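You operate a simulated robot arm through the tools that you are given. There is no shell and no other tool.

You run a simulated robot arm. Do the job below in one go: nothing can be reset, and whatever is moved stays where it is left.

TASK
Put things in order on the tail end of the trailer bed. At the end: the grey cover stands where the silver stud block stood; the black rubber buffer from the tail end of the trailer bed stands on top of the brown shoe carton; the silver stud block from the tail end of the trailer bed stands where the orange side lamp stood; the silver steel bracket from the tail end of the trailer bed stands where the grey cover stood; the orange side lamp stands where the black rubber buffer stood; whatever was shut is shut again. Leave all else as you found it, and nothing knocked over.

Only the result counts: the job must be done as asked and must still hold three seconds after the hand-in. Knocking over, shifting, dropping, spilling or breaking anything else fails it. A push-on lid holds only when it is set on centred and level and pressed home; a screw cap is set on level and turned clockwise until tight.

THE ROBOT
A 6-joint arm with a two-finger parallel gripper, fixed in place. Base frame: the origin is at the foot of the arm, x ahead of it, y to its left, z up; the work surface is at about z = 0. Readings come in mm, degrees, newtons and seconds.
With the tool pointing down near the work surface it reaches from about 120 to 500 mm from the base axis. Its first joint turns from -72.0 to 72.0 degrees. Payload 0.65 kg.
The TCP is the grasp point between the finger pads, 25 mm short of the fingertips. In the tool frame z runs along the fingers and y along their closing line. The gripper opens to 76 mm. The fingers are 18 mm wide and 10 mm thick; the gripper's body (36 by 78 mm) begins 45 mm behind the TCP.
Orientation is told as [roll, pitch, yaw] about the base's x, y, z axes, in that order, counted from this pose: with the fingers straight down and closing along the base's y, the tool's x points along the base's -x, its y along +y and its z along -z.

THE INTERFACE
- The arm moves only by the tool drive_tool. Its argument "motion" is a list of rows, each a list of 7 numbers: the shift along the base's x, y, z in mm, then the turn, a rotation vector about the base's x, y, z in degrees, then the finger opening in mm, from 0 to 76. In form: [[dx, dy, dz, wx, wy, wz, hand], ...]. A call has 1 to 20 rows; each row shifts and turns the commanded pose from where the row before left it. A row lasts 0.2 s, in which the tool goes at most 50 mm and 8.6 degrees; a call with a longer step from one row to the next is refused whole, and so is a gripper value outside its range. Where a pose cannot be reached the arm comes as near as it can. A force on the tool above 40 N (or 10 N above the force at the start of the call, whichever is more), or a blocked arm, ends the call early, and 0.2 s more pass. Each finger travels about 108 mm/s and halts on what it meets, pressing with about 23 N; the grip force reading is that of the motor and also rises with nothing between the fingers. The clock runs only during rows and for 0.2 s after the last one: add rows that do not move to give the fingers time. It gives the time, the measured TCP pose, the force on the tool (base axes), the opening and the grip force at its end, in the units of the frame above (readings bear some noise), with the torque about the TCP (base axes, N m) and any sound that the robot's microphone picked up.
- Cameras (640 x 400 px; columns grow to the right, rows downward): "scene" is fixed at [58.3, 278.6, 400.5]; the picture's right is [-0.75, -0.67, 0.00], its down [-0.41, 0.46, -0.79] and it looks along [0.53, -0.59, -0.61] (base axes); focal length 214 px, centre (320, 200). "wrist" rides on the gripper at [58, 11, -81] in the tool frame; the picture's right is [-0.18, 0.98, 0.00], its down [-0.75, -0.14, -0.64] and it looks along [-0.63, -0.12, 0.77] (tool axes); focal length 243 px, centre (320, 200). There is no depth. A picture from a camera that has moved, and an enlarged one, comes with that camera's place and axes in the base frame and with its lens.
- capture(camera): a new picture of that camera. The clock stands still meanwhile.
- close_up(camera, box): a new picture of the part [left, top, right, bottom] of that camera's present view, enlarged. The clock stands still meanwhile.
- sign_off(): hands the job in; it is judged then, once.

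Places have to be worked out from the pictures, the camera data and where the tool is seen. Open the gripper and draw the arm clear of the work before you hand the job in, unless the task says otherwise.

The tools are called after "Call:" as a command line: name --pt "numbers of a row" for each row, then --argument value for the rest, lists and objects as JSON in quotes. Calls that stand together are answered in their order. drive_tool: Moves the arm, as the interface text tells. Its arguments: {"type":"object","properties":{"motion":{"type":"array","items":{"type":"array","items":{"type":"number"}}}},"required":["motion"]} The other tools are called the same way: capture (camera) takes a picture; close_up (camera, box) takes an enlarged picture of a part of a camera's view; sign_off () hands the job in.

At the start:

```text
time_s: 0.0
eef_pos: [258.1, 87.8, 258.4]
tcp_rot: [0.0, 0.0, 0.0]
contact_force: [-0.6, 0.7, -0.1]
torque: [0.03, 0.0, -0.04]
finger_gap: 76.0
finger_force: 0.1
```

scene: 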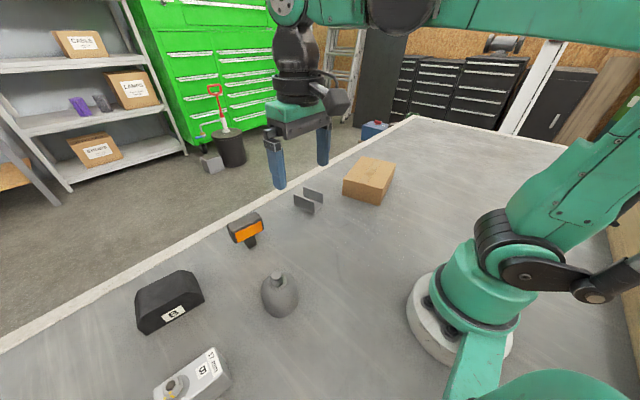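
wrist: 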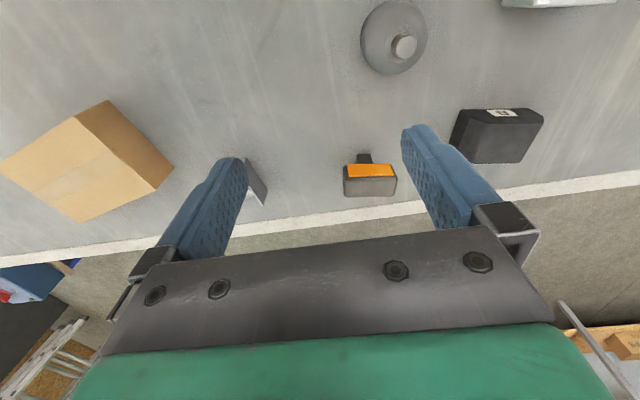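

I'll begin by looking closely at the objects in both views before moving anything.

Call:
close_up --camera "scene" --box '[220, 240, 340, 340]'

Call:
close_up --camera "scene" --box '[100, 250, 260, 400]'

Call:
close_up --camera "scene" --box '[220, 140, 420, 260]'

Call:
close_up --camera "wrist" --box '[320, 0, 640, 200]'

Call:
close_up --camera "wrist" --box '[0, 60, 320, 260]'

```text
4.00 times, centred on (280, 290) of scene
camera zoom: at [58.3, 278.6, 400.5], right [-0.75, -0.67, 0.0], down [-0.41, 0.46, -0.79], along [0.53, -0.59, -0.61], focal length 858 px, centre (480, -160)
```

zoom: 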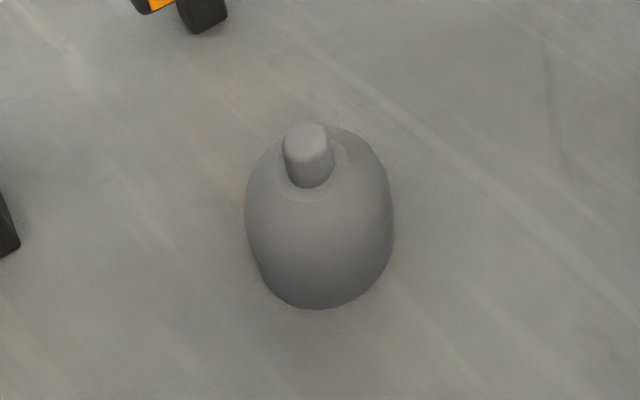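

```text
2.67 times, centred on (180, 325) of scene
camera zoom: at [58.3, 278.6, 400.5], right [-0.75, -0.67, 0.0], down [-0.41, 0.46, -0.79], along [0.53, -0.59, -0.61], focal length 572 px, centre (693, -133)
```

zoom: 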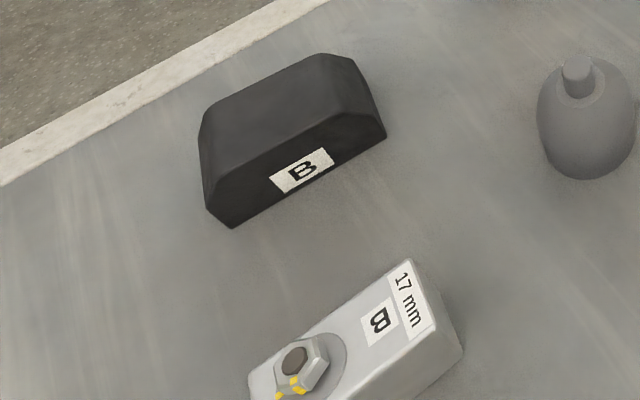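

```text
3.20 times, centred on (320, 200) of scene
camera zoom: at [58.3, 278.6, 400.5], right [-0.75, -0.67, 0.0], down [-0.41, 0.46, -0.79], along [0.53, -0.59, -0.61], focal length 686 px, centre (320, 200)
```

zoom: 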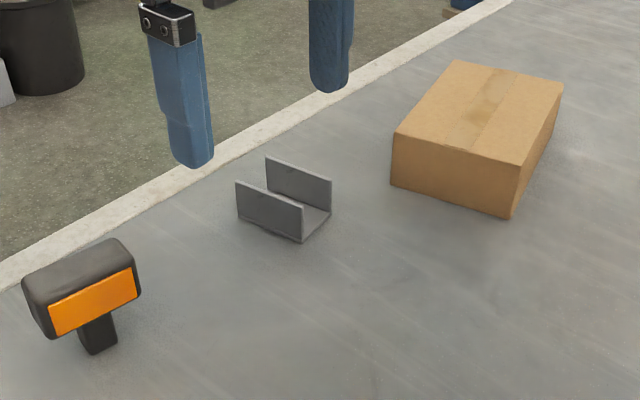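

```text
2.00 times, centred on (480, 100) of wrist
camera zoom: at [200.5, 100.1, 339.2], right [0.18, 0.98, 0.0], down [0.75, -0.14, 0.64], along [0.63, -0.12, -0.77], focal length 485 px, centre (0, 400)
```

zoom: 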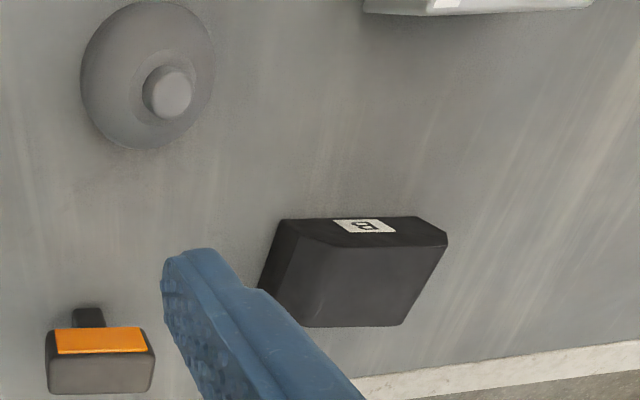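

```text
2.00 times, centred on (160, 160) of wrist
camera zoom: at [200.5, 100.1, 339.2], right [0.18, 0.98, 0.0], down [0.75, -0.14, 0.64], along [0.63, -0.12, -0.77], focal length 485 px, centre (640, 280)
```

zoom: 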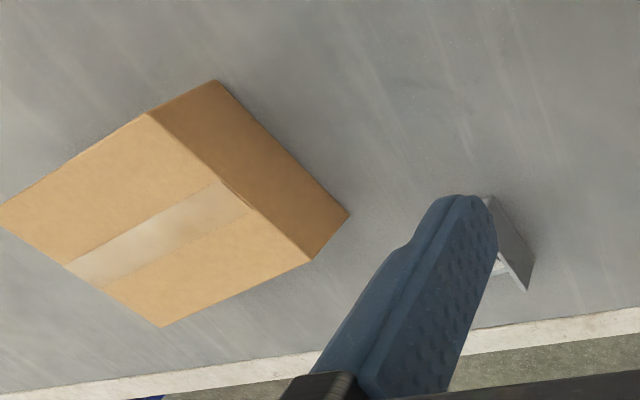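

The layout is becoming clear: the carton is near (318,-245), bracket (420,-65), lamp (433,130), buffer (391,314), cover (250,175) and stud block (244,330). I turn the wrist camera in place, high above everything, to look towards the stud block and buffer.

Call:
drive_tool --pt "0 0 10 0 0 8.5 76" --pt "0 0 10 0 0 8.5 76" --pt "0 0 10 0 0 8.5 76" --pt "0 0 10 0 0 8.5 76" --pt "0 0 0 0 0 8.5 76" --pt "0 0 0 0 0 8.5 76" --pt "0 0 0 0 0 8.5 76" --pt "0 0 0 0 0 8.5 76"

Call:
capture --camera "wrist"

```text
time_s: 1.8
eef_pos: [258.1, 88.8, 298.2]
tcp_rot: [0.0, 0.0, 68.2]
contact_force: [-0.7, 0.0, 0.3]
torque: [-0.01, 0.02, 0.01]
finger_gap: 76.0
finger_force: 0.0
```

```text
taken
camera wrist: at [227.1, 39.1, 378.9], right [-0.84, 0.54, 0.0], down [0.41, 0.65, 0.64], along [0.34, 0.54, -0.77], focal length 243 px, centre (320, 200)
```

wrist: 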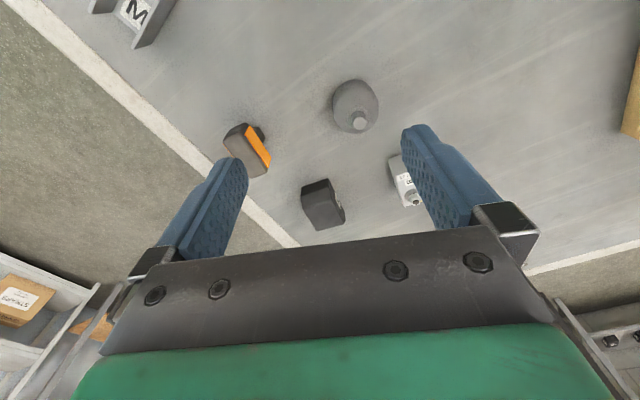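

The bracket carries an "M" label, and lamp, cover, buffer and stud block are all in view. I take close-ups to get their shapes and orientations.

Call:
close_up --camera "wrist" --box '[200, 60, 300, 200]'

Call:
close_up --camera "wrist" --box '[280, 60, 440, 240]'

Call:
close_up --camera "wrist" --box '[60, 0, 220, 80]'

```text
2.86 times, centred on (250, 130) of wrist
camera zoom: at [227.1, 39.1, 378.9], right [-0.84, 0.54, 0.0], down [0.41, 0.65, 0.64], along [0.34, 0.54, -0.77], focal length 693 px, centre (520, 400)
```

zoom: 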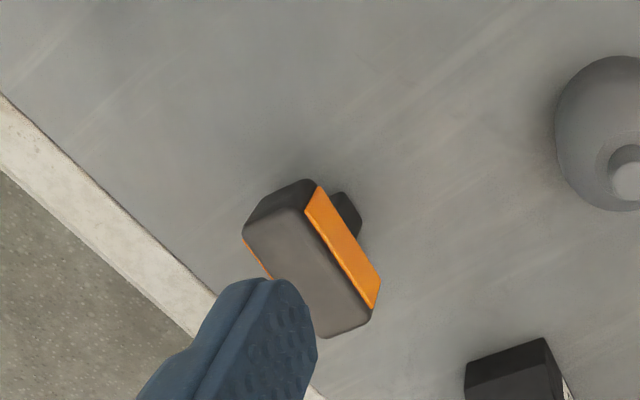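

```text
2.22 times, centred on (360, 150) of wrist
camera zoom: at [227.1, 39.1, 378.9], right [-0.84, 0.54, 0.0], down [0.41, 0.65, 0.64], along [0.34, 0.54, -0.77], focal length 539 px, centre (231, 311)
```

zoom: 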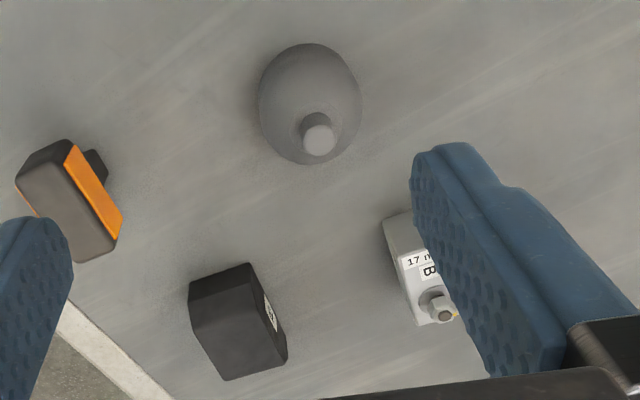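

```text
4.00 times, centred on (140, 40) of wrist
camera zoom: at [227.1, 39.1, 378.9], right [-0.84, 0.54, 0.0], down [0.41, 0.65, 0.64], along [0.34, 0.54, -0.77], focal length 970 px, centre (1040, 840)
```

zoom: 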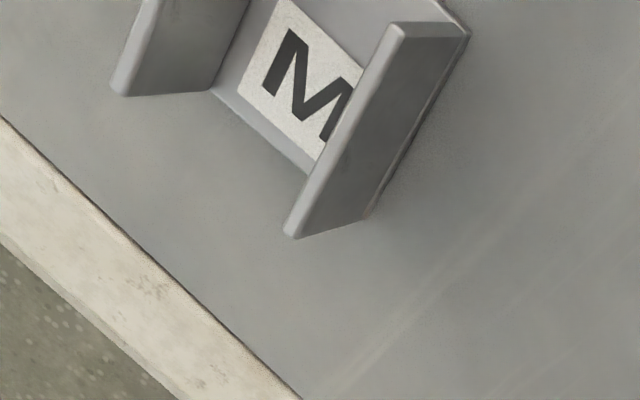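

The lamp stands on a small stalk with lenses on both long sides; the buffer's long side runs roughly along y (about 82° from x). I move above the buffer at a safe height with the gripper turned to close across its short side, then look.

Call:
drive_tool --pt "16 25 -15 0 0 1.7 76" --pt "16 25 -15 0 0 1.7 76" --pt "16 25 -15 0 0 1.7 76" --pt "16 25 -15 0 0 1.7 76" --pt "16 25 -15 0 0 1.7 76" --pt "16 25 -15 0 0 1.7 76" --pt "16 25 -15 0 0 1.7 76" --pt "16 25 -15 0 0 1.7 76" --pt "0 0 0 0 0 0 76"

Call:
capture --camera "wrist"

Call:
capture --camera "scene"

```text
time_s: 3.8
eef_pos: [381.4, 284.6, 176.4]
tcp_rot: [0.0, -0.1, 81.7]
contact_force: [0.2, 0.7, 0.5]
torque: [-0.01, -0.01, 0.0]
finger_gap: 76.1
finger_force: 0.0
out of reach, approached as far as the arm can: row 8
```

```text
taken
camera wrist: at [362.4, 229.2, 256.7], right [-0.95, 0.32, 0.0], down [0.25, 0.72, 0.64], along [0.21, 0.61, -0.77], focal length 243 px, centre (320, 200)
```

wrist: 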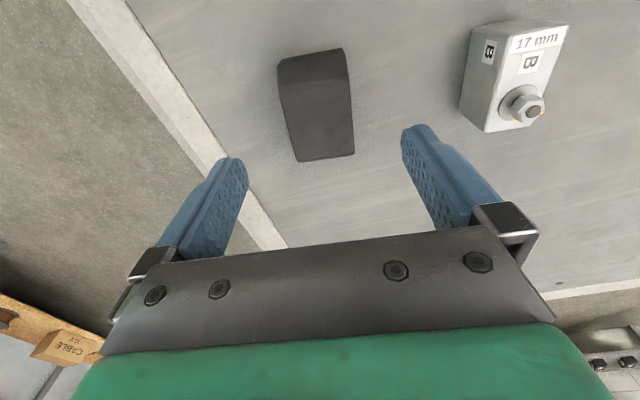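

```text
taken
```

scene: 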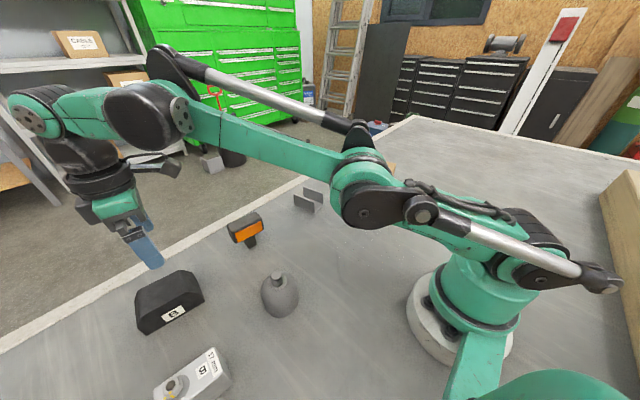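

The stud block is now fully visible, and the arm hit its reach limit at this height (radius about 476 at z=176). I take close-ups to measure the buffer and stud block.

Call:
close_up --camera "wrist" --box '[260, 30, 380, 180]'

Call:
close_up --camera "wrist" --box '[440, 10, 600, 140]'

```text
2.67 times, centred on (320, 105) of wrist
camera zoom: at [362.4, 229.2, 256.7], right [-0.95, 0.32, 0.0], down [0.25, 0.72, 0.64], along [0.21, 0.61, -0.77], focal length 647 px, centre (320, 453)
```

zoom: 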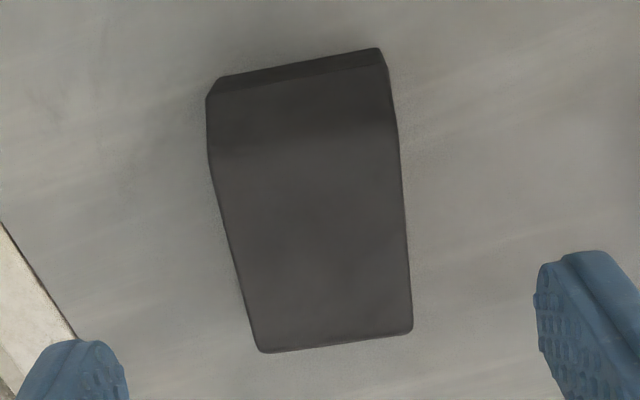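

```text
3.08 times, centred on (520, 75) of wrist
camera zoom: at [362.4, 229.2, 256.7], right [-0.95, 0.32, 0.0], down [0.25, 0.72, 0.64], along [0.21, 0.61, -0.77], focal length 746 px, centre (-295, 585)
```

zoom: 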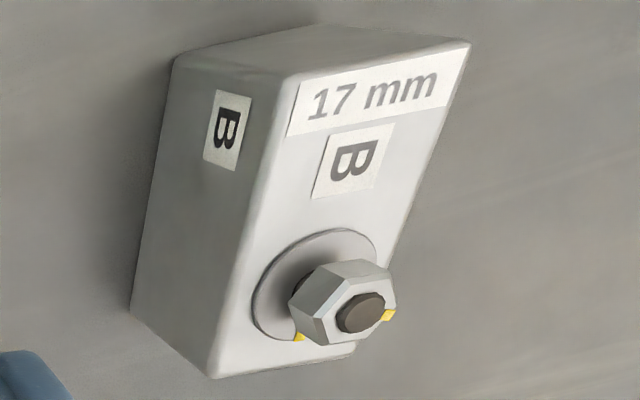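

Measurements: the buffer is about 55×93 mm and 54 mm tall, centre near (391,311), long axis at 81°. The stud block is about 38×70 mm and 52 mm tall with the stud to about 70 mm, centre near (230,329). I'll descend in steps straddling the buffer's nearer end; first I check the alignment at z=100.

Call:
drive_tool --pt "1 -4 -19 0 0 -0.2 76" --pt "1 -4 -19 0 0 -0.2 76" --pt "1 -4 -19 0 0 -0.2 76" --pt "1 0 -19 0 0 -0.2 76" --pt "0 0 0 0 0 0 76"

Call:
capture --camera "wrist"

Call:
capture --camera "scene"

```text
time_s: 5.0
eef_pos: [384.5, 271.1, 100.4]
tcp_rot: [0.0, -0.1, 80.8]
contact_force: [0.0, 0.4, 0.6]
torque: [-0.01, 0.0, 0.0]
finger_gap: 76.2
finger_force: 0.1
```

```text
taken
camera wrist: at [365.9, 216.9, 181.2], right [-0.94, 0.34, 0.0], down [0.26, 0.72, 0.64], along [0.22, 0.61, -0.77], focal length 243 px, centre (320, 200)
```

wrist: 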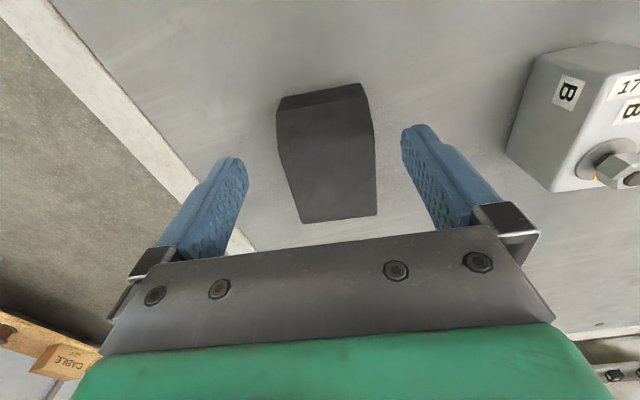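

```text
taken
```

scene: 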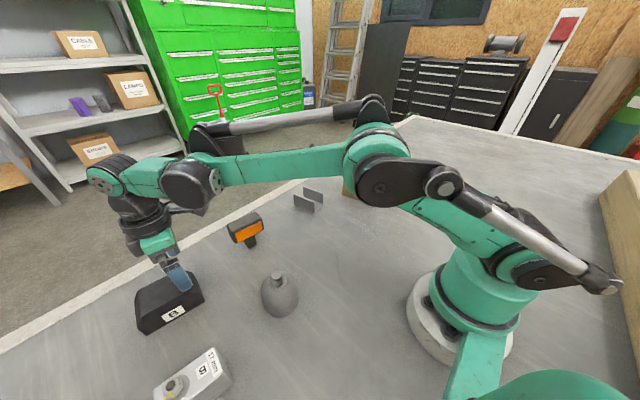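

The centre line of the buffer passes under the tool within a millimetre (long axis at 80.3°). I descend straddling its near end, then slide outward along its length towards its middle.

Call:
drive_tool --pt "0 0 -17 0 0 -0.5 76" --pt "0 0 -17 0 0 0 76" --pt "0 0 -17 0 0 0 76" --pt "0 0 -16 0 0 0 76" --pt "1.2 7 0 0 0 0 76" --pt "1.2 7 0 0 0 0 76" --pt "1.2 7 0 0 0 0 76" --pt "1.2 7 0 0 0 0 76" --pt "0 0 0 0 0 0 76"

Call:
capture --camera "wrist"

Call:
capture --camera "scene"

```text
time_s: 7.0
eef_pos: [390.2, 300.4, 32.6]
tcp_rot: [0.0, -0.1, 80.3]
contact_force: [0.2, -0.6, -0.5]
torque: [0.02, -0.03, 0.02]
finger_gap: 75.9
finger_force: 0.0
```

```text
taken
camera wrist: at [370.6, 246.7, 114.0], right [-0.94, 0.35, 0.0], down [0.27, 0.72, 0.64], along [0.22, 0.6, -0.77], focal length 243 px, centre (320, 200)
```

wrist: 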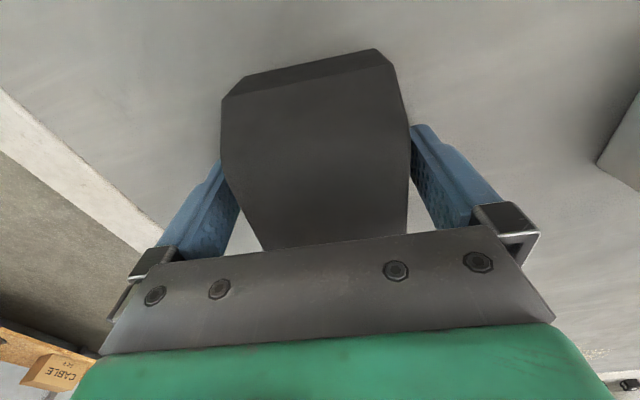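

```text
taken
```

scene: 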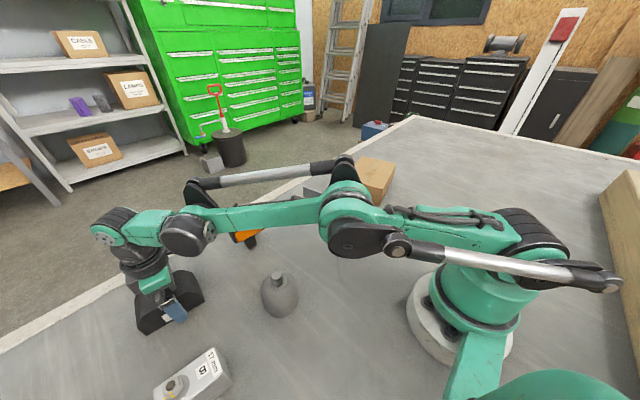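

Fingers straddle the buffer cleanly. I move a few more millimetres towards its middle and close on it, then read the opening.

Call:
drive_tool --pt "0.8 5 0 0 0 0 76" --pt "0 0 0 0 0 0 50" --pt "0 0 0 0 0 0 45" --pt "0 0 0 0 0 0 45" --pt "0 0 0 0 0 0 45"

```text
time_s: 8.2
eef_pos: [391.5, 305.9, 33.5]
tcp_rot: [0.0, 0.0, 80.3]
contact_force: [-1.1, 0.3, -1.1]
torque: [-0.01, -0.01, 0.0]
finger_gap: 58.0
finger_force: 22.6
```

Gripped at 58 mm opening with firm force. I lift while drawing inward, since the reach shrinks with height.

Call:
drive_tool --pt "-1 -1 8 0 0 0 45" --pt "-4 -3 15 0 0 0 45" --pt "-6 -5 20 0 0 0 45" --pt "-6 -5 20 0 0 0 45" --pt "-8 -6 25 0 0 0 45" --pt "-8 -6 25 0 0 0 45" --pt "-8 -6 20 0 0 0 45" --pt "0 0 0 0 0 0 45"

Call:
capture --camera "scene"

Call:
capture --camera "wrist"

```text
time_s: 10.0
eef_pos: [351.0, 272.1, 165.6]
tcp_rot: [0.1, 0.0, 80.2]
contact_force: [0.4, -0.3, -2.8]
torque: [0.0, -0.04, 0.0]
finger_gap: 58.0
finger_force: 22.6
```

```text
taken
```

scene: 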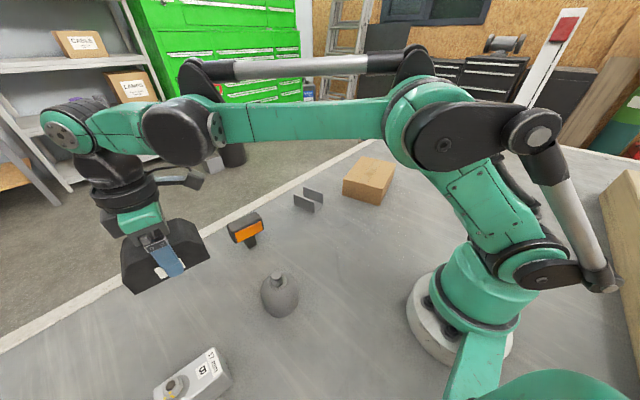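

```text
taken
camera wrist: at [330.5, 217.6, 246.6], right [-0.94, 0.35, 0.0], down [0.27, 0.72, 0.64], along [0.22, 0.6, -0.77], focal length 243 px, centre (320, 200)
```

wrist: 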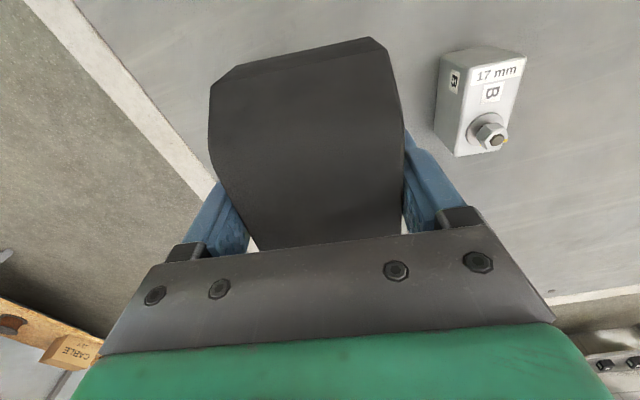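

The buffer is held securely (about 2.8 N). I carry it at height round to the middle, turning the wrist as I go, staying well above the cover and lamp.

Call:
drive_tool --pt "-6 -27 5 0 0 -8 45" --pt "-6 -27 5 0 0 -8 45" --pt "-6 -27 5 0 0 -8 45" --pt "-6 -27 5 0 0 -8 45" --pt "-6 -27 5 0 0 -8 45" --pt "-6 -27 5 0 0 -8 45" --pt "-6 -27 0 0 0 -8 45" --pt "-6 -27 0 0 0 -8 45" --pt "0 -27 0 0 0 -8 45" --pt "0 -27 0 0 0 -8 45" --pt "0 0 0 0 0 0 45"

Call:
capture --camera "wrist"

Call:
capture --camera "scene"

```text
time_s: 12.4
eef_pos: [303.3, 6.1, 197.0]
tcp_rot: [-0.1, 0.0, 0.2]
contact_force: [0.4, 0.0, -2.8]
torque: [0.0, 0.0, 0.05]
finger_gap: 58.2
finger_force: 23.2
```

```text
taken
camera wrist: at [245.1, 17.2, 277.8], right [0.18, 0.98, 0.0], down [0.75, -0.14, 0.64], along [0.63, -0.12, -0.77], focal length 243 px, centre (320, 200)
```

wrist: 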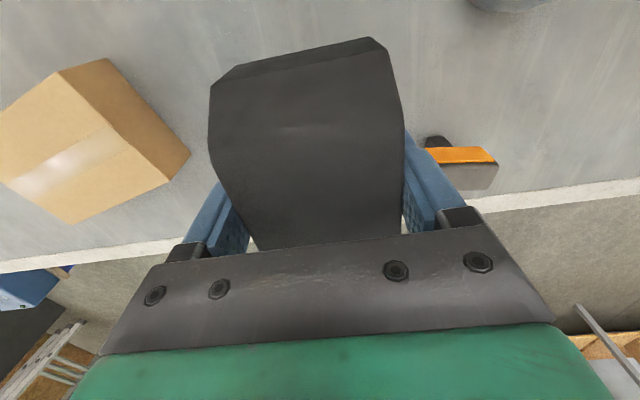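

```text
taken
```

scene: 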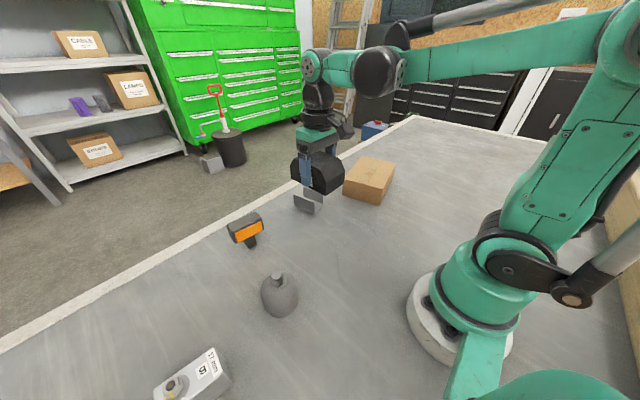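

The carton measures about 116×163 mm with its top near z=62, centre about (328,-262), long axis at about -75°. I carry the buffer there, aligned with the carton, and stop well above it.

Call:
drive_tool --pt "2.6 -29.3 0 0 0 -8.35 45" --pt "2.6 -29.3 0 0 0 -8.35 45" --pt "2.6 -29.3 0 0 0 -8.35 45" --pt "2.6 -29.3 0 0 0 -8.35 45" --pt "2.6 -29.3 0 0 0 -8.35 45" --pt "2.6 -29.3 0 0 0 -8.35 45" --pt "2.6 -29.3 -5 0 0 -8.35 45" --pt "2.6 -29.3 -10 0 0 -8.35 45" --pt "2.6 -29.3 -15 0 0 -8.35 45" --pt "0 0 -15 0 0 0 45" --pt "0 0 -10 0 0 0 45" --pt "0 0 0 0 0 0 45"

Call:
capture --camera "wrist"

Call:
close_up --camera "scene" --box '[300, 100, 460, 220]'

```text
time_s: 15.0
eef_pos: [326.0, -259.1, 141.5]
tcp_rot: [0.0, 0.0, -74.9]
contact_force: [0.3, 0.1, -3.6]
torque: [0.02, 0.0, -0.01]
finger_gap: 57.7
finger_force: 23.3
```

```text
taken
camera wrist: at [321.7, -199.4, 222.0], right [1.0, 0.08, 0.0], down [0.06, -0.76, 0.64], along [0.05, -0.64, -0.77], focal length 243 px, centre (320, 200)
```

wrist: 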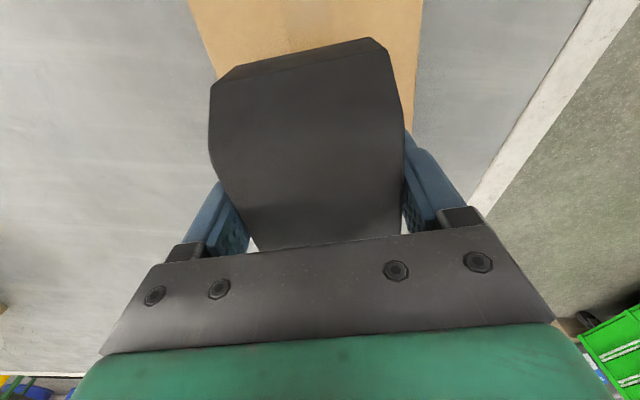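

```text
3.33 times, centred on (380, 160) of scene
camera zoom: at [58.4, 278.6, 400.5], right [-0.75, -0.67, 0.0], down [-0.41, 0.46, -0.79], along [0.53, -0.59, -0.61], focal length 715 px, centre (120, 333)
```

zoom: 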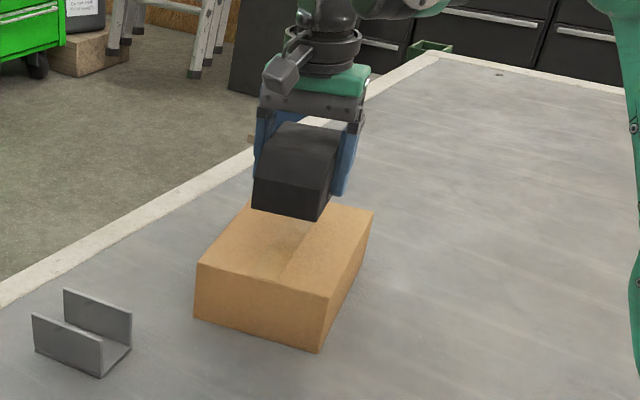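

The buffer hangs centred over the carton. I lower it to just above the lid.

Call:
drive_tool --pt "0.5 0 -12 0 0 0 45" --pt "0.5 0 -12 0 0 0 45" --pt "0.5 -1 -12 0 0 0 45" --pt "0 0 -4 0 0 0 45" --pt "0 0 0 0 0 0 45"

Call:
close_up --camera "scene" --box '[320, 120, 420, 210]'

```text
time_s: 16.2
eef_pos: [327.7, -260.6, 101.5]
tcp_rot: [0.0, -0.1, -74.8]
contact_force: [-0.5, -0.6, -1.9]
torque: [0.01, -0.01, -0.02]
finger_gap: 57.6
finger_force: 23.3
```

```text
4.44 times, centred on (370, 165) of scene
camera zoom: at [58.3, 278.6, 400.5], right [-0.75, -0.67, 0.0], down [-0.41, 0.46, -0.79], along [0.53, -0.59, -0.61], focal length 953 px, centre (98, 356)
```

zoom: 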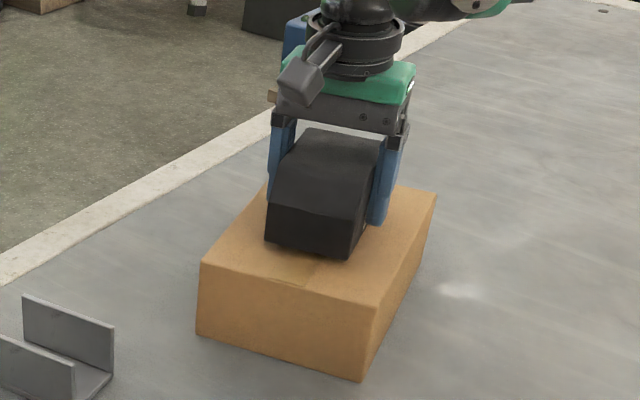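

Still hanging free. I go down in small steps, watching the vertical force for contact.

Call:
drive_tool --pt "0 0 -1.5 0 0 0 45" --pt "0 0 -1.5 0 0 0 45" --pt "0 0 0 0 0 0 45"

```text
time_s: 17.0
eef_pos: [327.1, -261.1, 99.3]
tcp_rot: [0.0, 0.0, -74.9]
contact_force: [-0.3, -0.5, -2.8]
torque: [0.05, -0.03, 0.01]
finger_gap: 58.2
finger_force: 23.2
```

Call:
drive_tool --pt "0 0 -1.2 0 0 0 45" --pt "0 0 -1.2 0 0 0 45" --pt "0 0 0 0 0 0 45"

```text
time_s: 17.8
eef_pos: [328.1, -261.8, 96.4]
tcp_rot: [0.0, 0.0, -74.8]
contact_force: [0.0, -0.2, -2.7]
torque: [0.03, 0.02, 0.0]
finger_gap: 57.8
finger_force: 23.0
```

No contact yet at z=96.4 (force still just the weight), so I keep lowering gently.

Call:
drive_tool --pt "0 0 -1.2 0 0 0 45" --pt "0 0 -1.2 0 0 0 45" --pt "0 0 0 0 0 0 45"

```text
time_s: 18.6
eef_pos: [327.1, -260.6, 93.9]
tcp_rot: [0.1, -0.1, -74.8]
contact_force: [2.0, -2.8, 29.5]
torque: [-0.11, 0.1, 0.03]
finger_gap: 57.6
finger_force: 23.1
```

Contact: the buffer is resting on the lid at about z=94. I ease up slightly to relieve the pressure before opening.

Call:
drive_tool --pt "0 0 0.8 0 0 0 45" --pt "0 0 0 0 0 0 45"

```text
time_s: 19.2
eef_pos: [327.1, -260.8, 94.0]
tcp_rot: [-0.1, 0.0, -74.9]
contact_force: [0.3, -0.7, -2.9]
torque: [0.02, 0.01, 0.0]
finger_gap: 57.7
finger_force: 23.4
```

It's now a fraction of a millimetre free; I lower half that again and open the fingers slowly.

Call:
drive_tool --pt "0 0 -0.4 0 0 0 45" --pt "0 0 0 0 0 0 45" --pt "0 0 0 0 0 0 60" --pt "0 0 0 0 0 0 68" --pt "0 0 0 0 0 0 76" --pt "0 0 0 0 0 0 76"

Call:
capture --camera "wrist"

Call:
close_up --camera "scene" --box '[320, 120, 420, 210]'

```text
time_s: 20.6
eef_pos: [327.3, -260.8, 94.5]
tcp_rot: [0.1, 0.0, -74.8]
contact_force: [0.2, -0.5, 0.7]
torque: [-0.01, 0.0, -0.04]
finger_gap: 76.0
finger_force: 0.0
```

```text
taken
camera wrist: at [322.9, -200.5, 174.7], right [1.0, 0.08, 0.0], down [0.06, -0.76, 0.64], along [0.05, -0.64, -0.77], focal length 243 px, centre (320, 200)
```

wrist: 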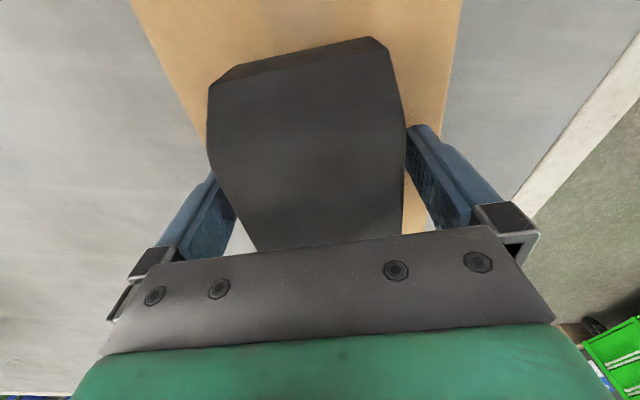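

```text
4.44 times, centred on (370, 165) of scene
camera zoom: at [58.3, 278.6, 400.5], right [-0.75, -0.67, 0.0], down [-0.41, 0.46, -0.79], along [0.53, -0.59, -0.61], focal length 953 px, centre (98, 356)
```

zoom: 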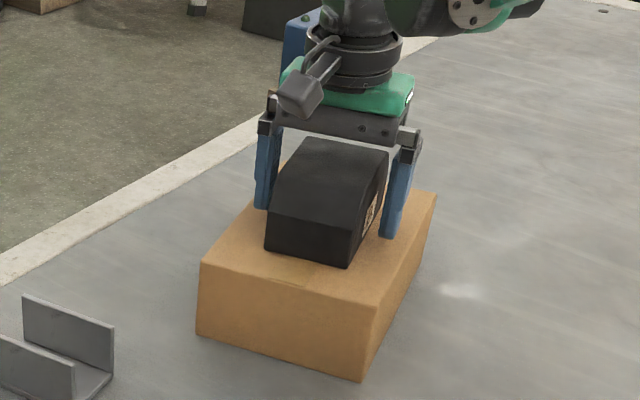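

The buffer sits squarely on the carton. I rise straight up, then travel back to inspect the bracket and lamp.

Call:
drive_tool --pt "0 0 15 0 0 0 76" --pt "0 0 20 0 0 0 76" --pt "0 0 25 0 0 0 76" --pt "0 0 25 0 0 0 76" --pt "0 0 25 0 0 0 76" --pt "0 30 5 0 0 8.3 76" --pt "0 35 5 0 0 8.3 76" --pt "0 35 0 0 0 8.3 76" --pt "0 35 0 0 0 8.3 76" --pt "0 35 0 0 0 8.3 76" --pt "0 35 0 0 0 8.3 76" --pt "0 35 0 0 0 8.3 76" --pt "0 35 0 0 0 8.3 76" --pt "0 30 0 0 0 8.4 76" --pt "0 0 0 0 0 0 76"

Call:
capture --camera "wrist"

Call:
capture --camera "scene"

```text
time_s: 23.8
eef_pos: [326.0, 44.5, 214.8]
tcp_rot: [0.0, -0.1, 0.1]
contact_force: [-0.2, 0.0, 0.0]
torque: [0.0, -0.01, 0.0]
finger_gap: 76.0
finger_force: 0.2
```

```text
taken
camera wrist: at [268.8, 56.5, 295.5], right [0.18, 0.98, 0.0], down [0.75, -0.14, 0.64], along [0.63, -0.12, -0.77], focal length 243 px, centre (320, 200)
```

wrist: 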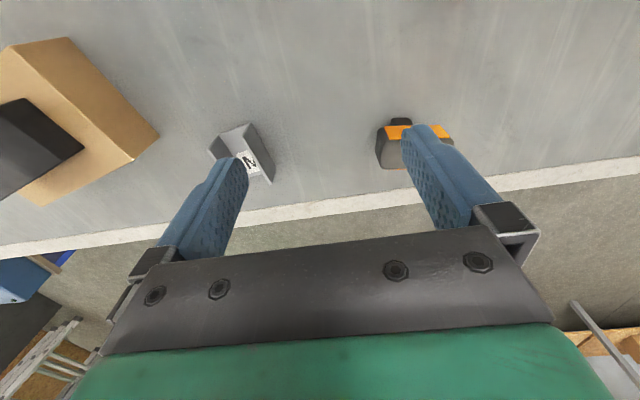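

```text
taken
```

scene: 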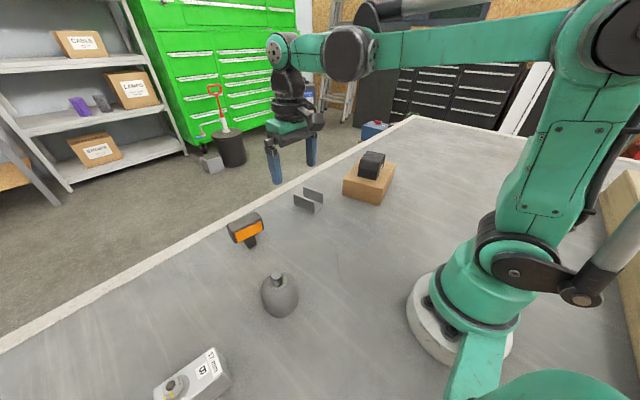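

The buffer is steady on the carton and everything else is unchanged. I shift sideways to centre the lamp between the fingers for a clear view.

Call:
drive_tool --pt "5 30 -10 0 0 0 76" --pt "5 30 -10 0 0 0 76" --pt "5 22 -10 0 0 0 76" --pt "0 0 0 0 0 0 76"

Call:
capture --camera "wrist"

Call:
close_up --camera "scene" --box '[220, 200, 280, 250]'

Call:
close_up --camera "wrist" --box '[260, 60, 400, 180]'

```text
time_s: 24.8
eef_pos: [341.8, 128.5, 183.0]
tcp_rot: [0.0, 0.0, 0.1]
contact_force: [-0.3, -0.3, -0.5]
torque: [0.01, -0.01, 0.0]
finger_gap: 75.7
finger_force: 0.1
```

```text
taken
camera wrist: at [284.5, 140.1, 264.0], right [0.18, 0.98, 0.0], down [0.75, -0.14, 0.64], along [0.63, -0.12, -0.77], focal length 243 px, centre (320, 200)
```

wrist: 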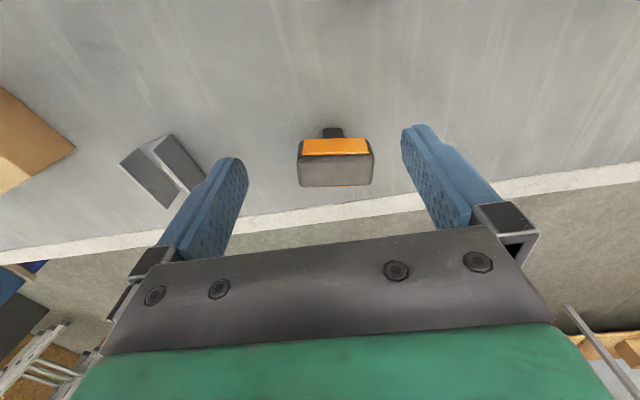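

```text
8.00 times, centred on (250, 225) of scene
camera zoom: at [58.3, 278.6, 400.5], right [-0.75, -0.67, 0.0], down [-0.41, 0.46, -0.79], along [0.53, -0.59, -0.61], focal length 1716 px, centre (880, 0)
```

zoom: 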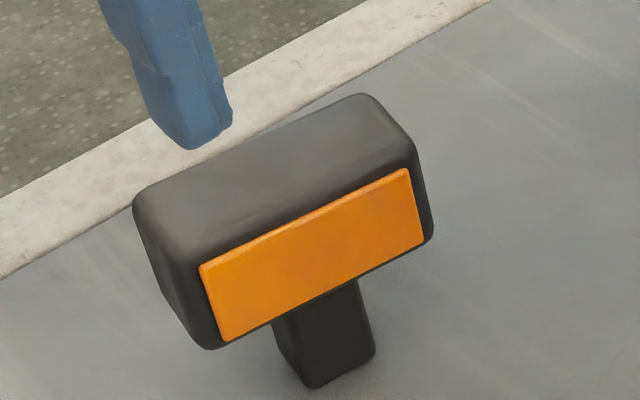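

```text
3.33 times, centred on (330, 120) of wrist
camera zoom: at [284.5, 140.1, 264.0], right [0.18, 0.98, 0.0], down [0.75, -0.14, 0.64], along [0.63, -0.12, -0.77], focal length 809 px, centre (287, 467)
```

zoom: 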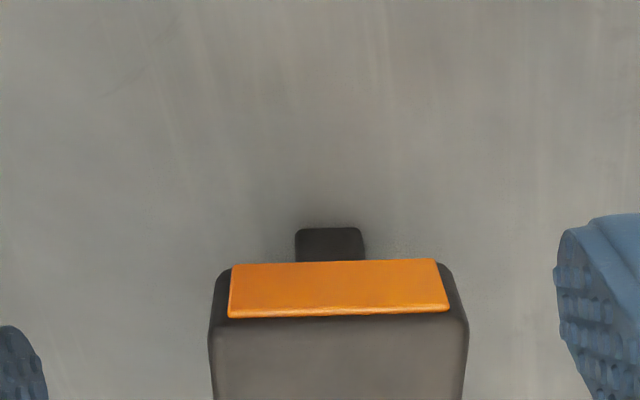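

The lamp body is roughly 66×33 mm on a 20 mm stalk, top around z=70–80, centre near (409,133), long axis at about 82°. I turn the gripper to close across its thin side and hover above it.

Call:
drive_tool --pt "6.6 0 -3 0 0 8.2 76" --pt "6.6 0 -3 0 0 8.2 76" --pt "6.6 0 -3 0 0 8.2 76" --pt "6.6 0 -3 0 0 8.2 76" --pt "6.6 0 -3 0 0 8.2 76" --pt "6.6 0 -3 0 0 8.2 76" --pt "6.6 0 -3 0 0 8.2 76" --pt "6.6 0 -3 0 0 8.2 76" --pt "6.6 0 -3 0 0 8.2 76" --pt "6.6 -3 -3 0 0 8.1 76" --pt "0 0 0 0 0 0 76"

Call:
capture --camera "wrist"

Call:
capture --camera "scene"

```text
time_s: 27.2
eef_pos: [408.3, 124.0, 154.5]
tcp_rot: [0.0, 0.0, 82.1]
contact_force: [0.3, 1.3, 0.3]
torque: [-0.01, -0.01, -0.02]
finger_gap: 75.7
finger_force: 0.1
```

```text
taken
camera wrist: at [389.6, 67.6, 234.8], right [-0.95, 0.32, 0.0], down [0.24, 0.73, 0.64], along [0.21, 0.61, -0.77], focal length 243 px, centre (320, 200)
```

wrist: 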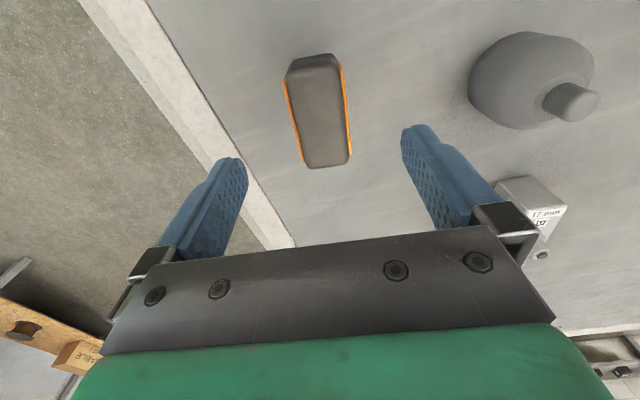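

```text
taken
```

scene: 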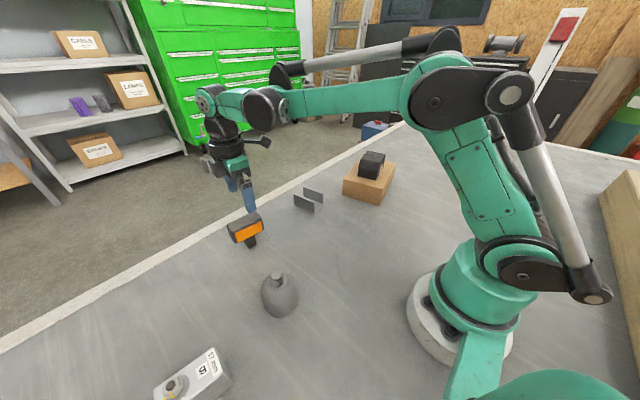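

The lamp's top face is centred under the gripper (centre near (409.5,131.5), axis 81°). I descend, gripping slightly to the near side of its middle so the far placement stays in reach.

Call:
drive_tool --pt "0 0 -15 0 0 -1 76" --pt "0 0 -15 0 0 0 76" --pt "0 0 -15 0 0 0 76" --pt "0 0 -15 0 0 0 76" --pt "0 0 -15 0 0 0 76" --pt "0 0 -14 0 0 0 76" --pt "0 0 -12 0 0 0 76" --pt "0 0 0 0 0 0 76"

Call:
capture --camera "wrist"

Call:
close_up --camera "scene" --box '[190, 150, 300, 260]'

```text
time_s: 29.0
eef_pos: [408.0, 122.7, 52.4]
tcp_rot: [-0.1, 0.0, 80.9]
contact_force: [0.7, -0.1, 0.5]
torque: [0.02, -0.03, -0.02]
finger_gap: 75.9
finger_force: 0.1
```

```text
taken
camera wrist: at [388.6, 67.6, 133.0], right [-0.94, 0.34, 0.0], down [0.26, 0.72, 0.64], along [0.22, 0.61, -0.77], focal length 243 px, centre (320, 200)
```

wrist: 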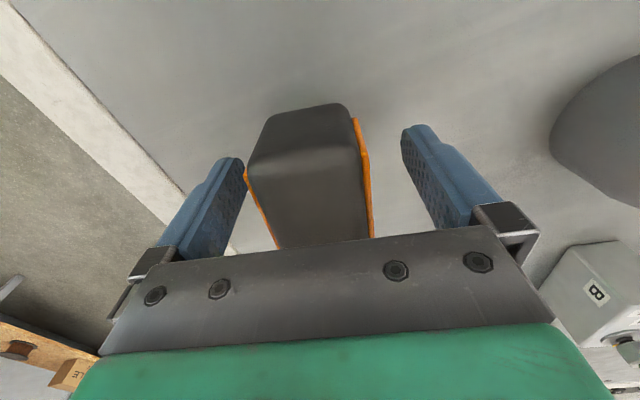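

```text
3.64 times, centred on (245, 205) of scene
camera zoom: at [58.3, 278.6, 400.5], right [-0.75, -0.67, 0.0], down [-0.41, 0.46, -0.79], along [0.53, -0.59, -0.61], focal length 780 px, centre (593, 182)
```

zoom: 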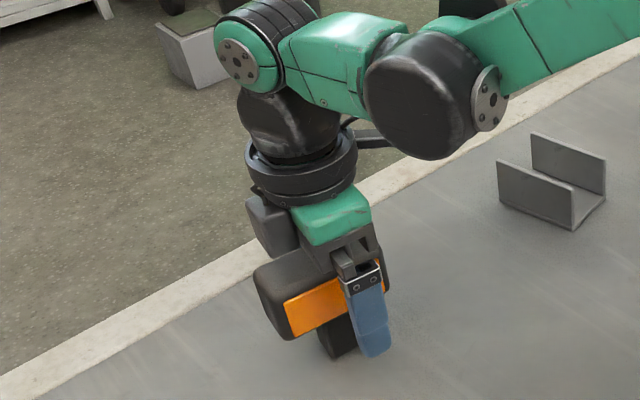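

The lamp is centred between the fingers within a millimetre. I close gradually so the light lamp isn't nudged.

Call:
drive_tool --pt "0 0 0 0 0 0 62" --pt "0 0 0 0 0 0 52" --pt "0 0 0 0 0 0 46" --pt "0 0 0 0 0 0 42" --pt "0 0 0 0 0 0 39" --pt "0 0 0 0 0 0 36" --pt "0 0 0 0 0 0 33" --pt "0 0 0 0 0 0 28" --pt "0 0 0 0 0 0 22" --pt "0 0 0 0 0 0 22"

Call:
capture --camera "wrist"

```text
time_s: 31.2
eef_pos: [408.7, 121.7, 53.5]
tcp_rot: [0.1, 0.0, 80.9]
contact_force: [-0.2, 0.2, 0.6]
torque: [-0.06, 0.02, -0.02]
finger_gap: 38.8
finger_force: 22.6
```

```text
taken
camera wrist: at [388.5, 67.6, 133.2], right [-0.94, 0.34, 0.0], down [0.26, 0.72, 0.64], along [0.22, 0.61, -0.77], focal length 243 px, centre (320, 200)
```

wrist: 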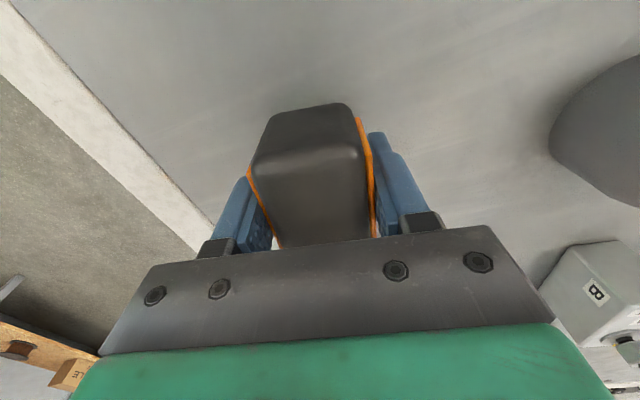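

The lamp is held at 38.8 mm. I lift it, carry it toward the buffer's old spot, staying low and within reach.

Call:
drive_tool --pt "0 0 6 0 0 0 22" --pt "0 0 12 0 0 0 22" --pt "0 0 14 0 0 0 22" --pt "0 0 10 0 0 0 22" --pt "-4 20 0 0 0 0 22" --pt "-4 28 0 0 0 0 22" --pt "-5 28 0 0 0 0 22" --pt "-5 28 0 0 0 0 22" --pt "-5 28 0 0 0 0 22" --pt "-6 20 0 0 0 0 22" --pt "-3 10 0 0 0 0 22" --pt "0 0 0 0 0 0 22"

Call:
capture --camera "wrist"

Call:
capture --camera "scene"

```text
time_s: 33.8
eef_pos: [375.4, 284.8, 95.2]
tcp_rot: [-0.1, 0.0, 80.9]
contact_force: [-0.4, -0.5, -1.5]
torque: [-0.01, 0.0, -0.01]
finger_gap: 38.8
finger_force: 22.9
```

```text
taken
camera wrist: at [356.3, 229.6, 175.6], right [-0.94, 0.34, 0.0], down [0.26, 0.72, 0.64], along [0.22, 0.61, -0.77], focal length 243 px, centre (320, 200)
```

wrist: 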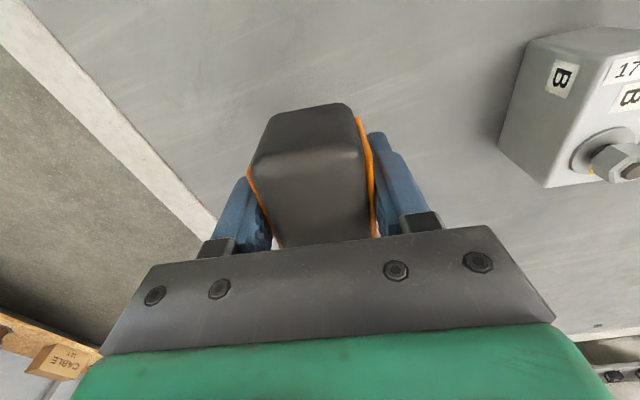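

```text
taken
```

scene: 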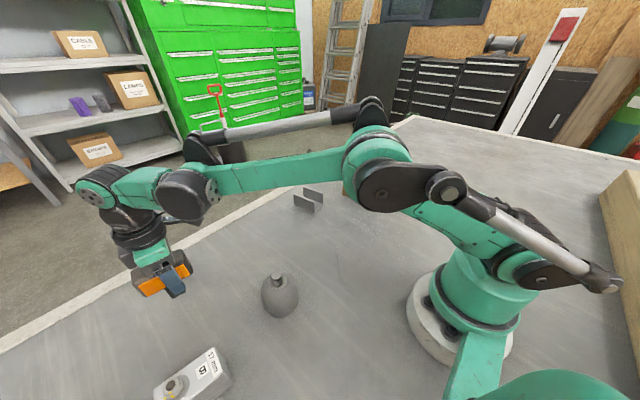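

Now I extend outward while lowering to just above the bed at the buffer's old spot.

Call:
drive_tool --pt "2 2 -12 0 0 0 22" --pt "4 4 -12 0 0 0 22" --pt "4 5 -8 0 0 0 22" --pt "4.5 5 -4 0 0 0 22" --pt "0 0 0 0 0 0 22"

```text
time_s: 35.0
eef_pos: [390.3, 301.4, 58.5]
tcp_rot: [0.0, 0.0, 81.0]
contact_force: [-0.1, -0.1, -1.8]
torque: [-0.02, -0.01, 0.0]
finger_gap: 38.9
finger_force: 23.2
```

Call:
drive_tool --pt "0 0 -2 0 0 0 22" --pt "0 0 -1.5 0 0 0 22" --pt "0 0 0 0 0 0 22"

Call:
close_up --camera "scene" --box '[110, 230, 230, 340]'

```text
time_s: 35.8
eef_pos: [389.4, 301.3, 56.3]
tcp_rot: [0.1, 0.0, 80.9]
contact_force: [-0.4, 0.2, -1.1]
torque: [0.01, 0.0, 0.03]
finger_gap: 39.0
finger_force: 23.1
```

```text
3.64 times, centred on (170, 285) of scene
camera zoom: at [58.3, 278.6, 400.4], right [-0.75, -0.67, 0.0], down [-0.41, 0.46, -0.79], along [0.53, -0.59, -0.61], focal length 780 px, centre (866, -109)
```

zoom: 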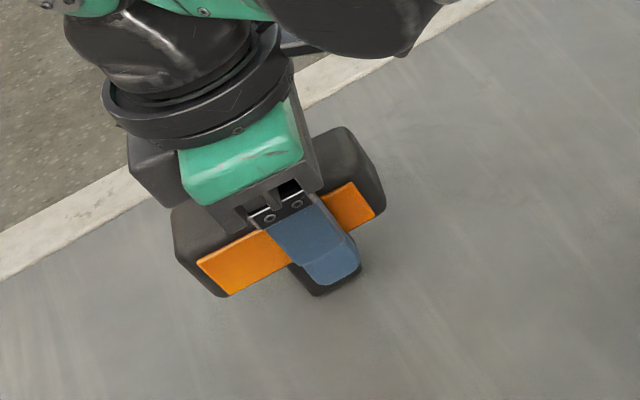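

The lamp is upright and nearly down. I continue in fine steps until I feel the bed.

Call:
drive_tool --pt "0 0 -1 0 0 0 22" --pt "0 0 -0.8 0 0 0 22" --pt "0 0 0 0 0 0 22"

```text
time_s: 36.6
eef_pos: [390.9, 301.0, 53.5]
tcp_rot: [0.0, 0.1, 80.8]
contact_force: [0.9, 0.9, -2.4]
torque: [-0.05, 0.02, -0.03]
finger_gap: 38.8
finger_force: 22.6
```

Call:
drive_tool --pt "0 0 -0.6 0 0 0 22" --pt "0 0 0 0 0 0 22"

```text
time_s: 37.2
eef_pos: [390.5, 301.5, 52.5]
tcp_rot: [0.1, 0.0, 80.9]
contact_force: [0.0, -0.5, -1.9]
torque: [-0.02, -0.03, 0.03]
finger_gap: 38.9
finger_force: 22.2
```

Call:
drive_tool --pt "0 0 -0.5 0 0 0 22" --pt "0 0 0 0 0 0 22"

```text
time_s: 37.8
eef_pos: [390.5, 301.3, 51.8]
tcp_rot: [0.0, 0.1, 81.0]
contact_force: [0.3, -0.9, -1.7]
torque: [-0.01, 0.01, 0.05]
finger_gap: 39.0
finger_force: 22.6
```

Still free; I keep lowering in half-millimetre steps.

Call:
drive_tool --pt "0 0 -0.5 0 0 0 22" --pt "0 0 0 0 0 0 22"

```text
time_s: 38.4
eef_pos: [390.3, 302.5, 51.7]
tcp_rot: [0.0, -0.1, 80.8]
contact_force: [-0.8, -1.7, 16.7]
torque: [0.01, 0.04, -0.02]
finger_gap: 38.7
finger_force: 23.3
```

Contact with the bed. I ease up a hair, then open slowly so the lamp stays put.

Call:
drive_tool --pt "0 0 0.25 0 0 0 22" --pt "0 0 0 0 0 0 38" --pt "0 0 0 0 0 0 41" --pt "0 0 0 0 0 0 45" --pt "0 0 0 0 0 0 52" --pt "0 0 0 0 0 0 62" --pt "0 0 0 0 0 0 76" --pt "0 0 0 0 0 0 76"

Call:
capture --camera "wrist"

Call:
close_up --camera "scene" --box '[110, 230, 230, 340]'

```text
time_s: 40.2
eef_pos: [390.8, 300.8, 52.8]
tcp_rot: [0.0, 0.0, 81.0]
contact_force: [-0.4, -0.1, 0.3]
torque: [-0.05, 0.01, -0.01]
finger_gap: 76.0
finger_force: 0.1
```

```text
taken
camera wrist: at [371.4, 246.8, 132.9], right [-0.94, 0.34, 0.0], down [0.26, 0.72, 0.64], along [0.22, 0.61, -0.77], focal length 243 px, centre (320, 200)
```

wrist: 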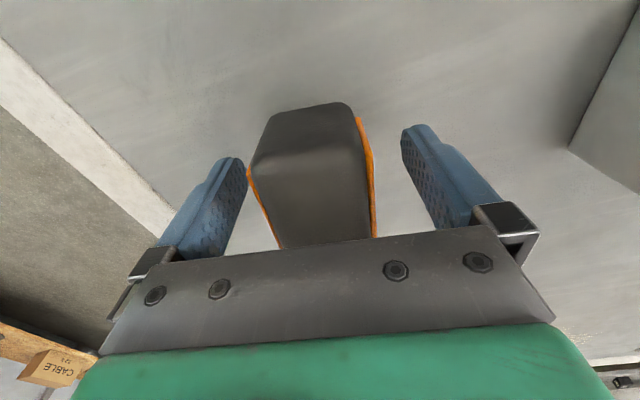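

```text
3.64 times, centred on (170, 285) of scene
camera zoom: at [58.3, 278.6, 400.5], right [-0.75, -0.67, 0.0], down [-0.41, 0.46, -0.79], along [0.53, -0.59, -0.61], focal length 780 px, centre (866, -109)
```

zoom: 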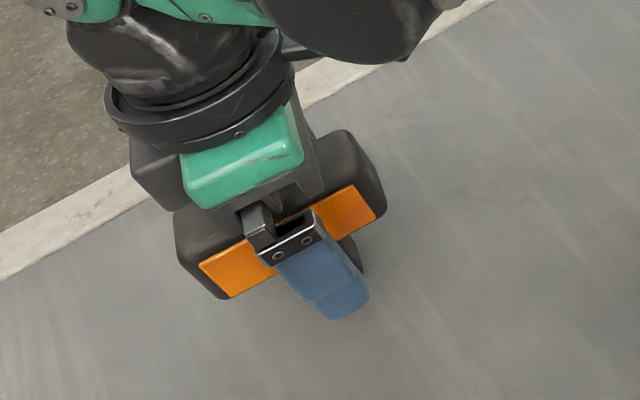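

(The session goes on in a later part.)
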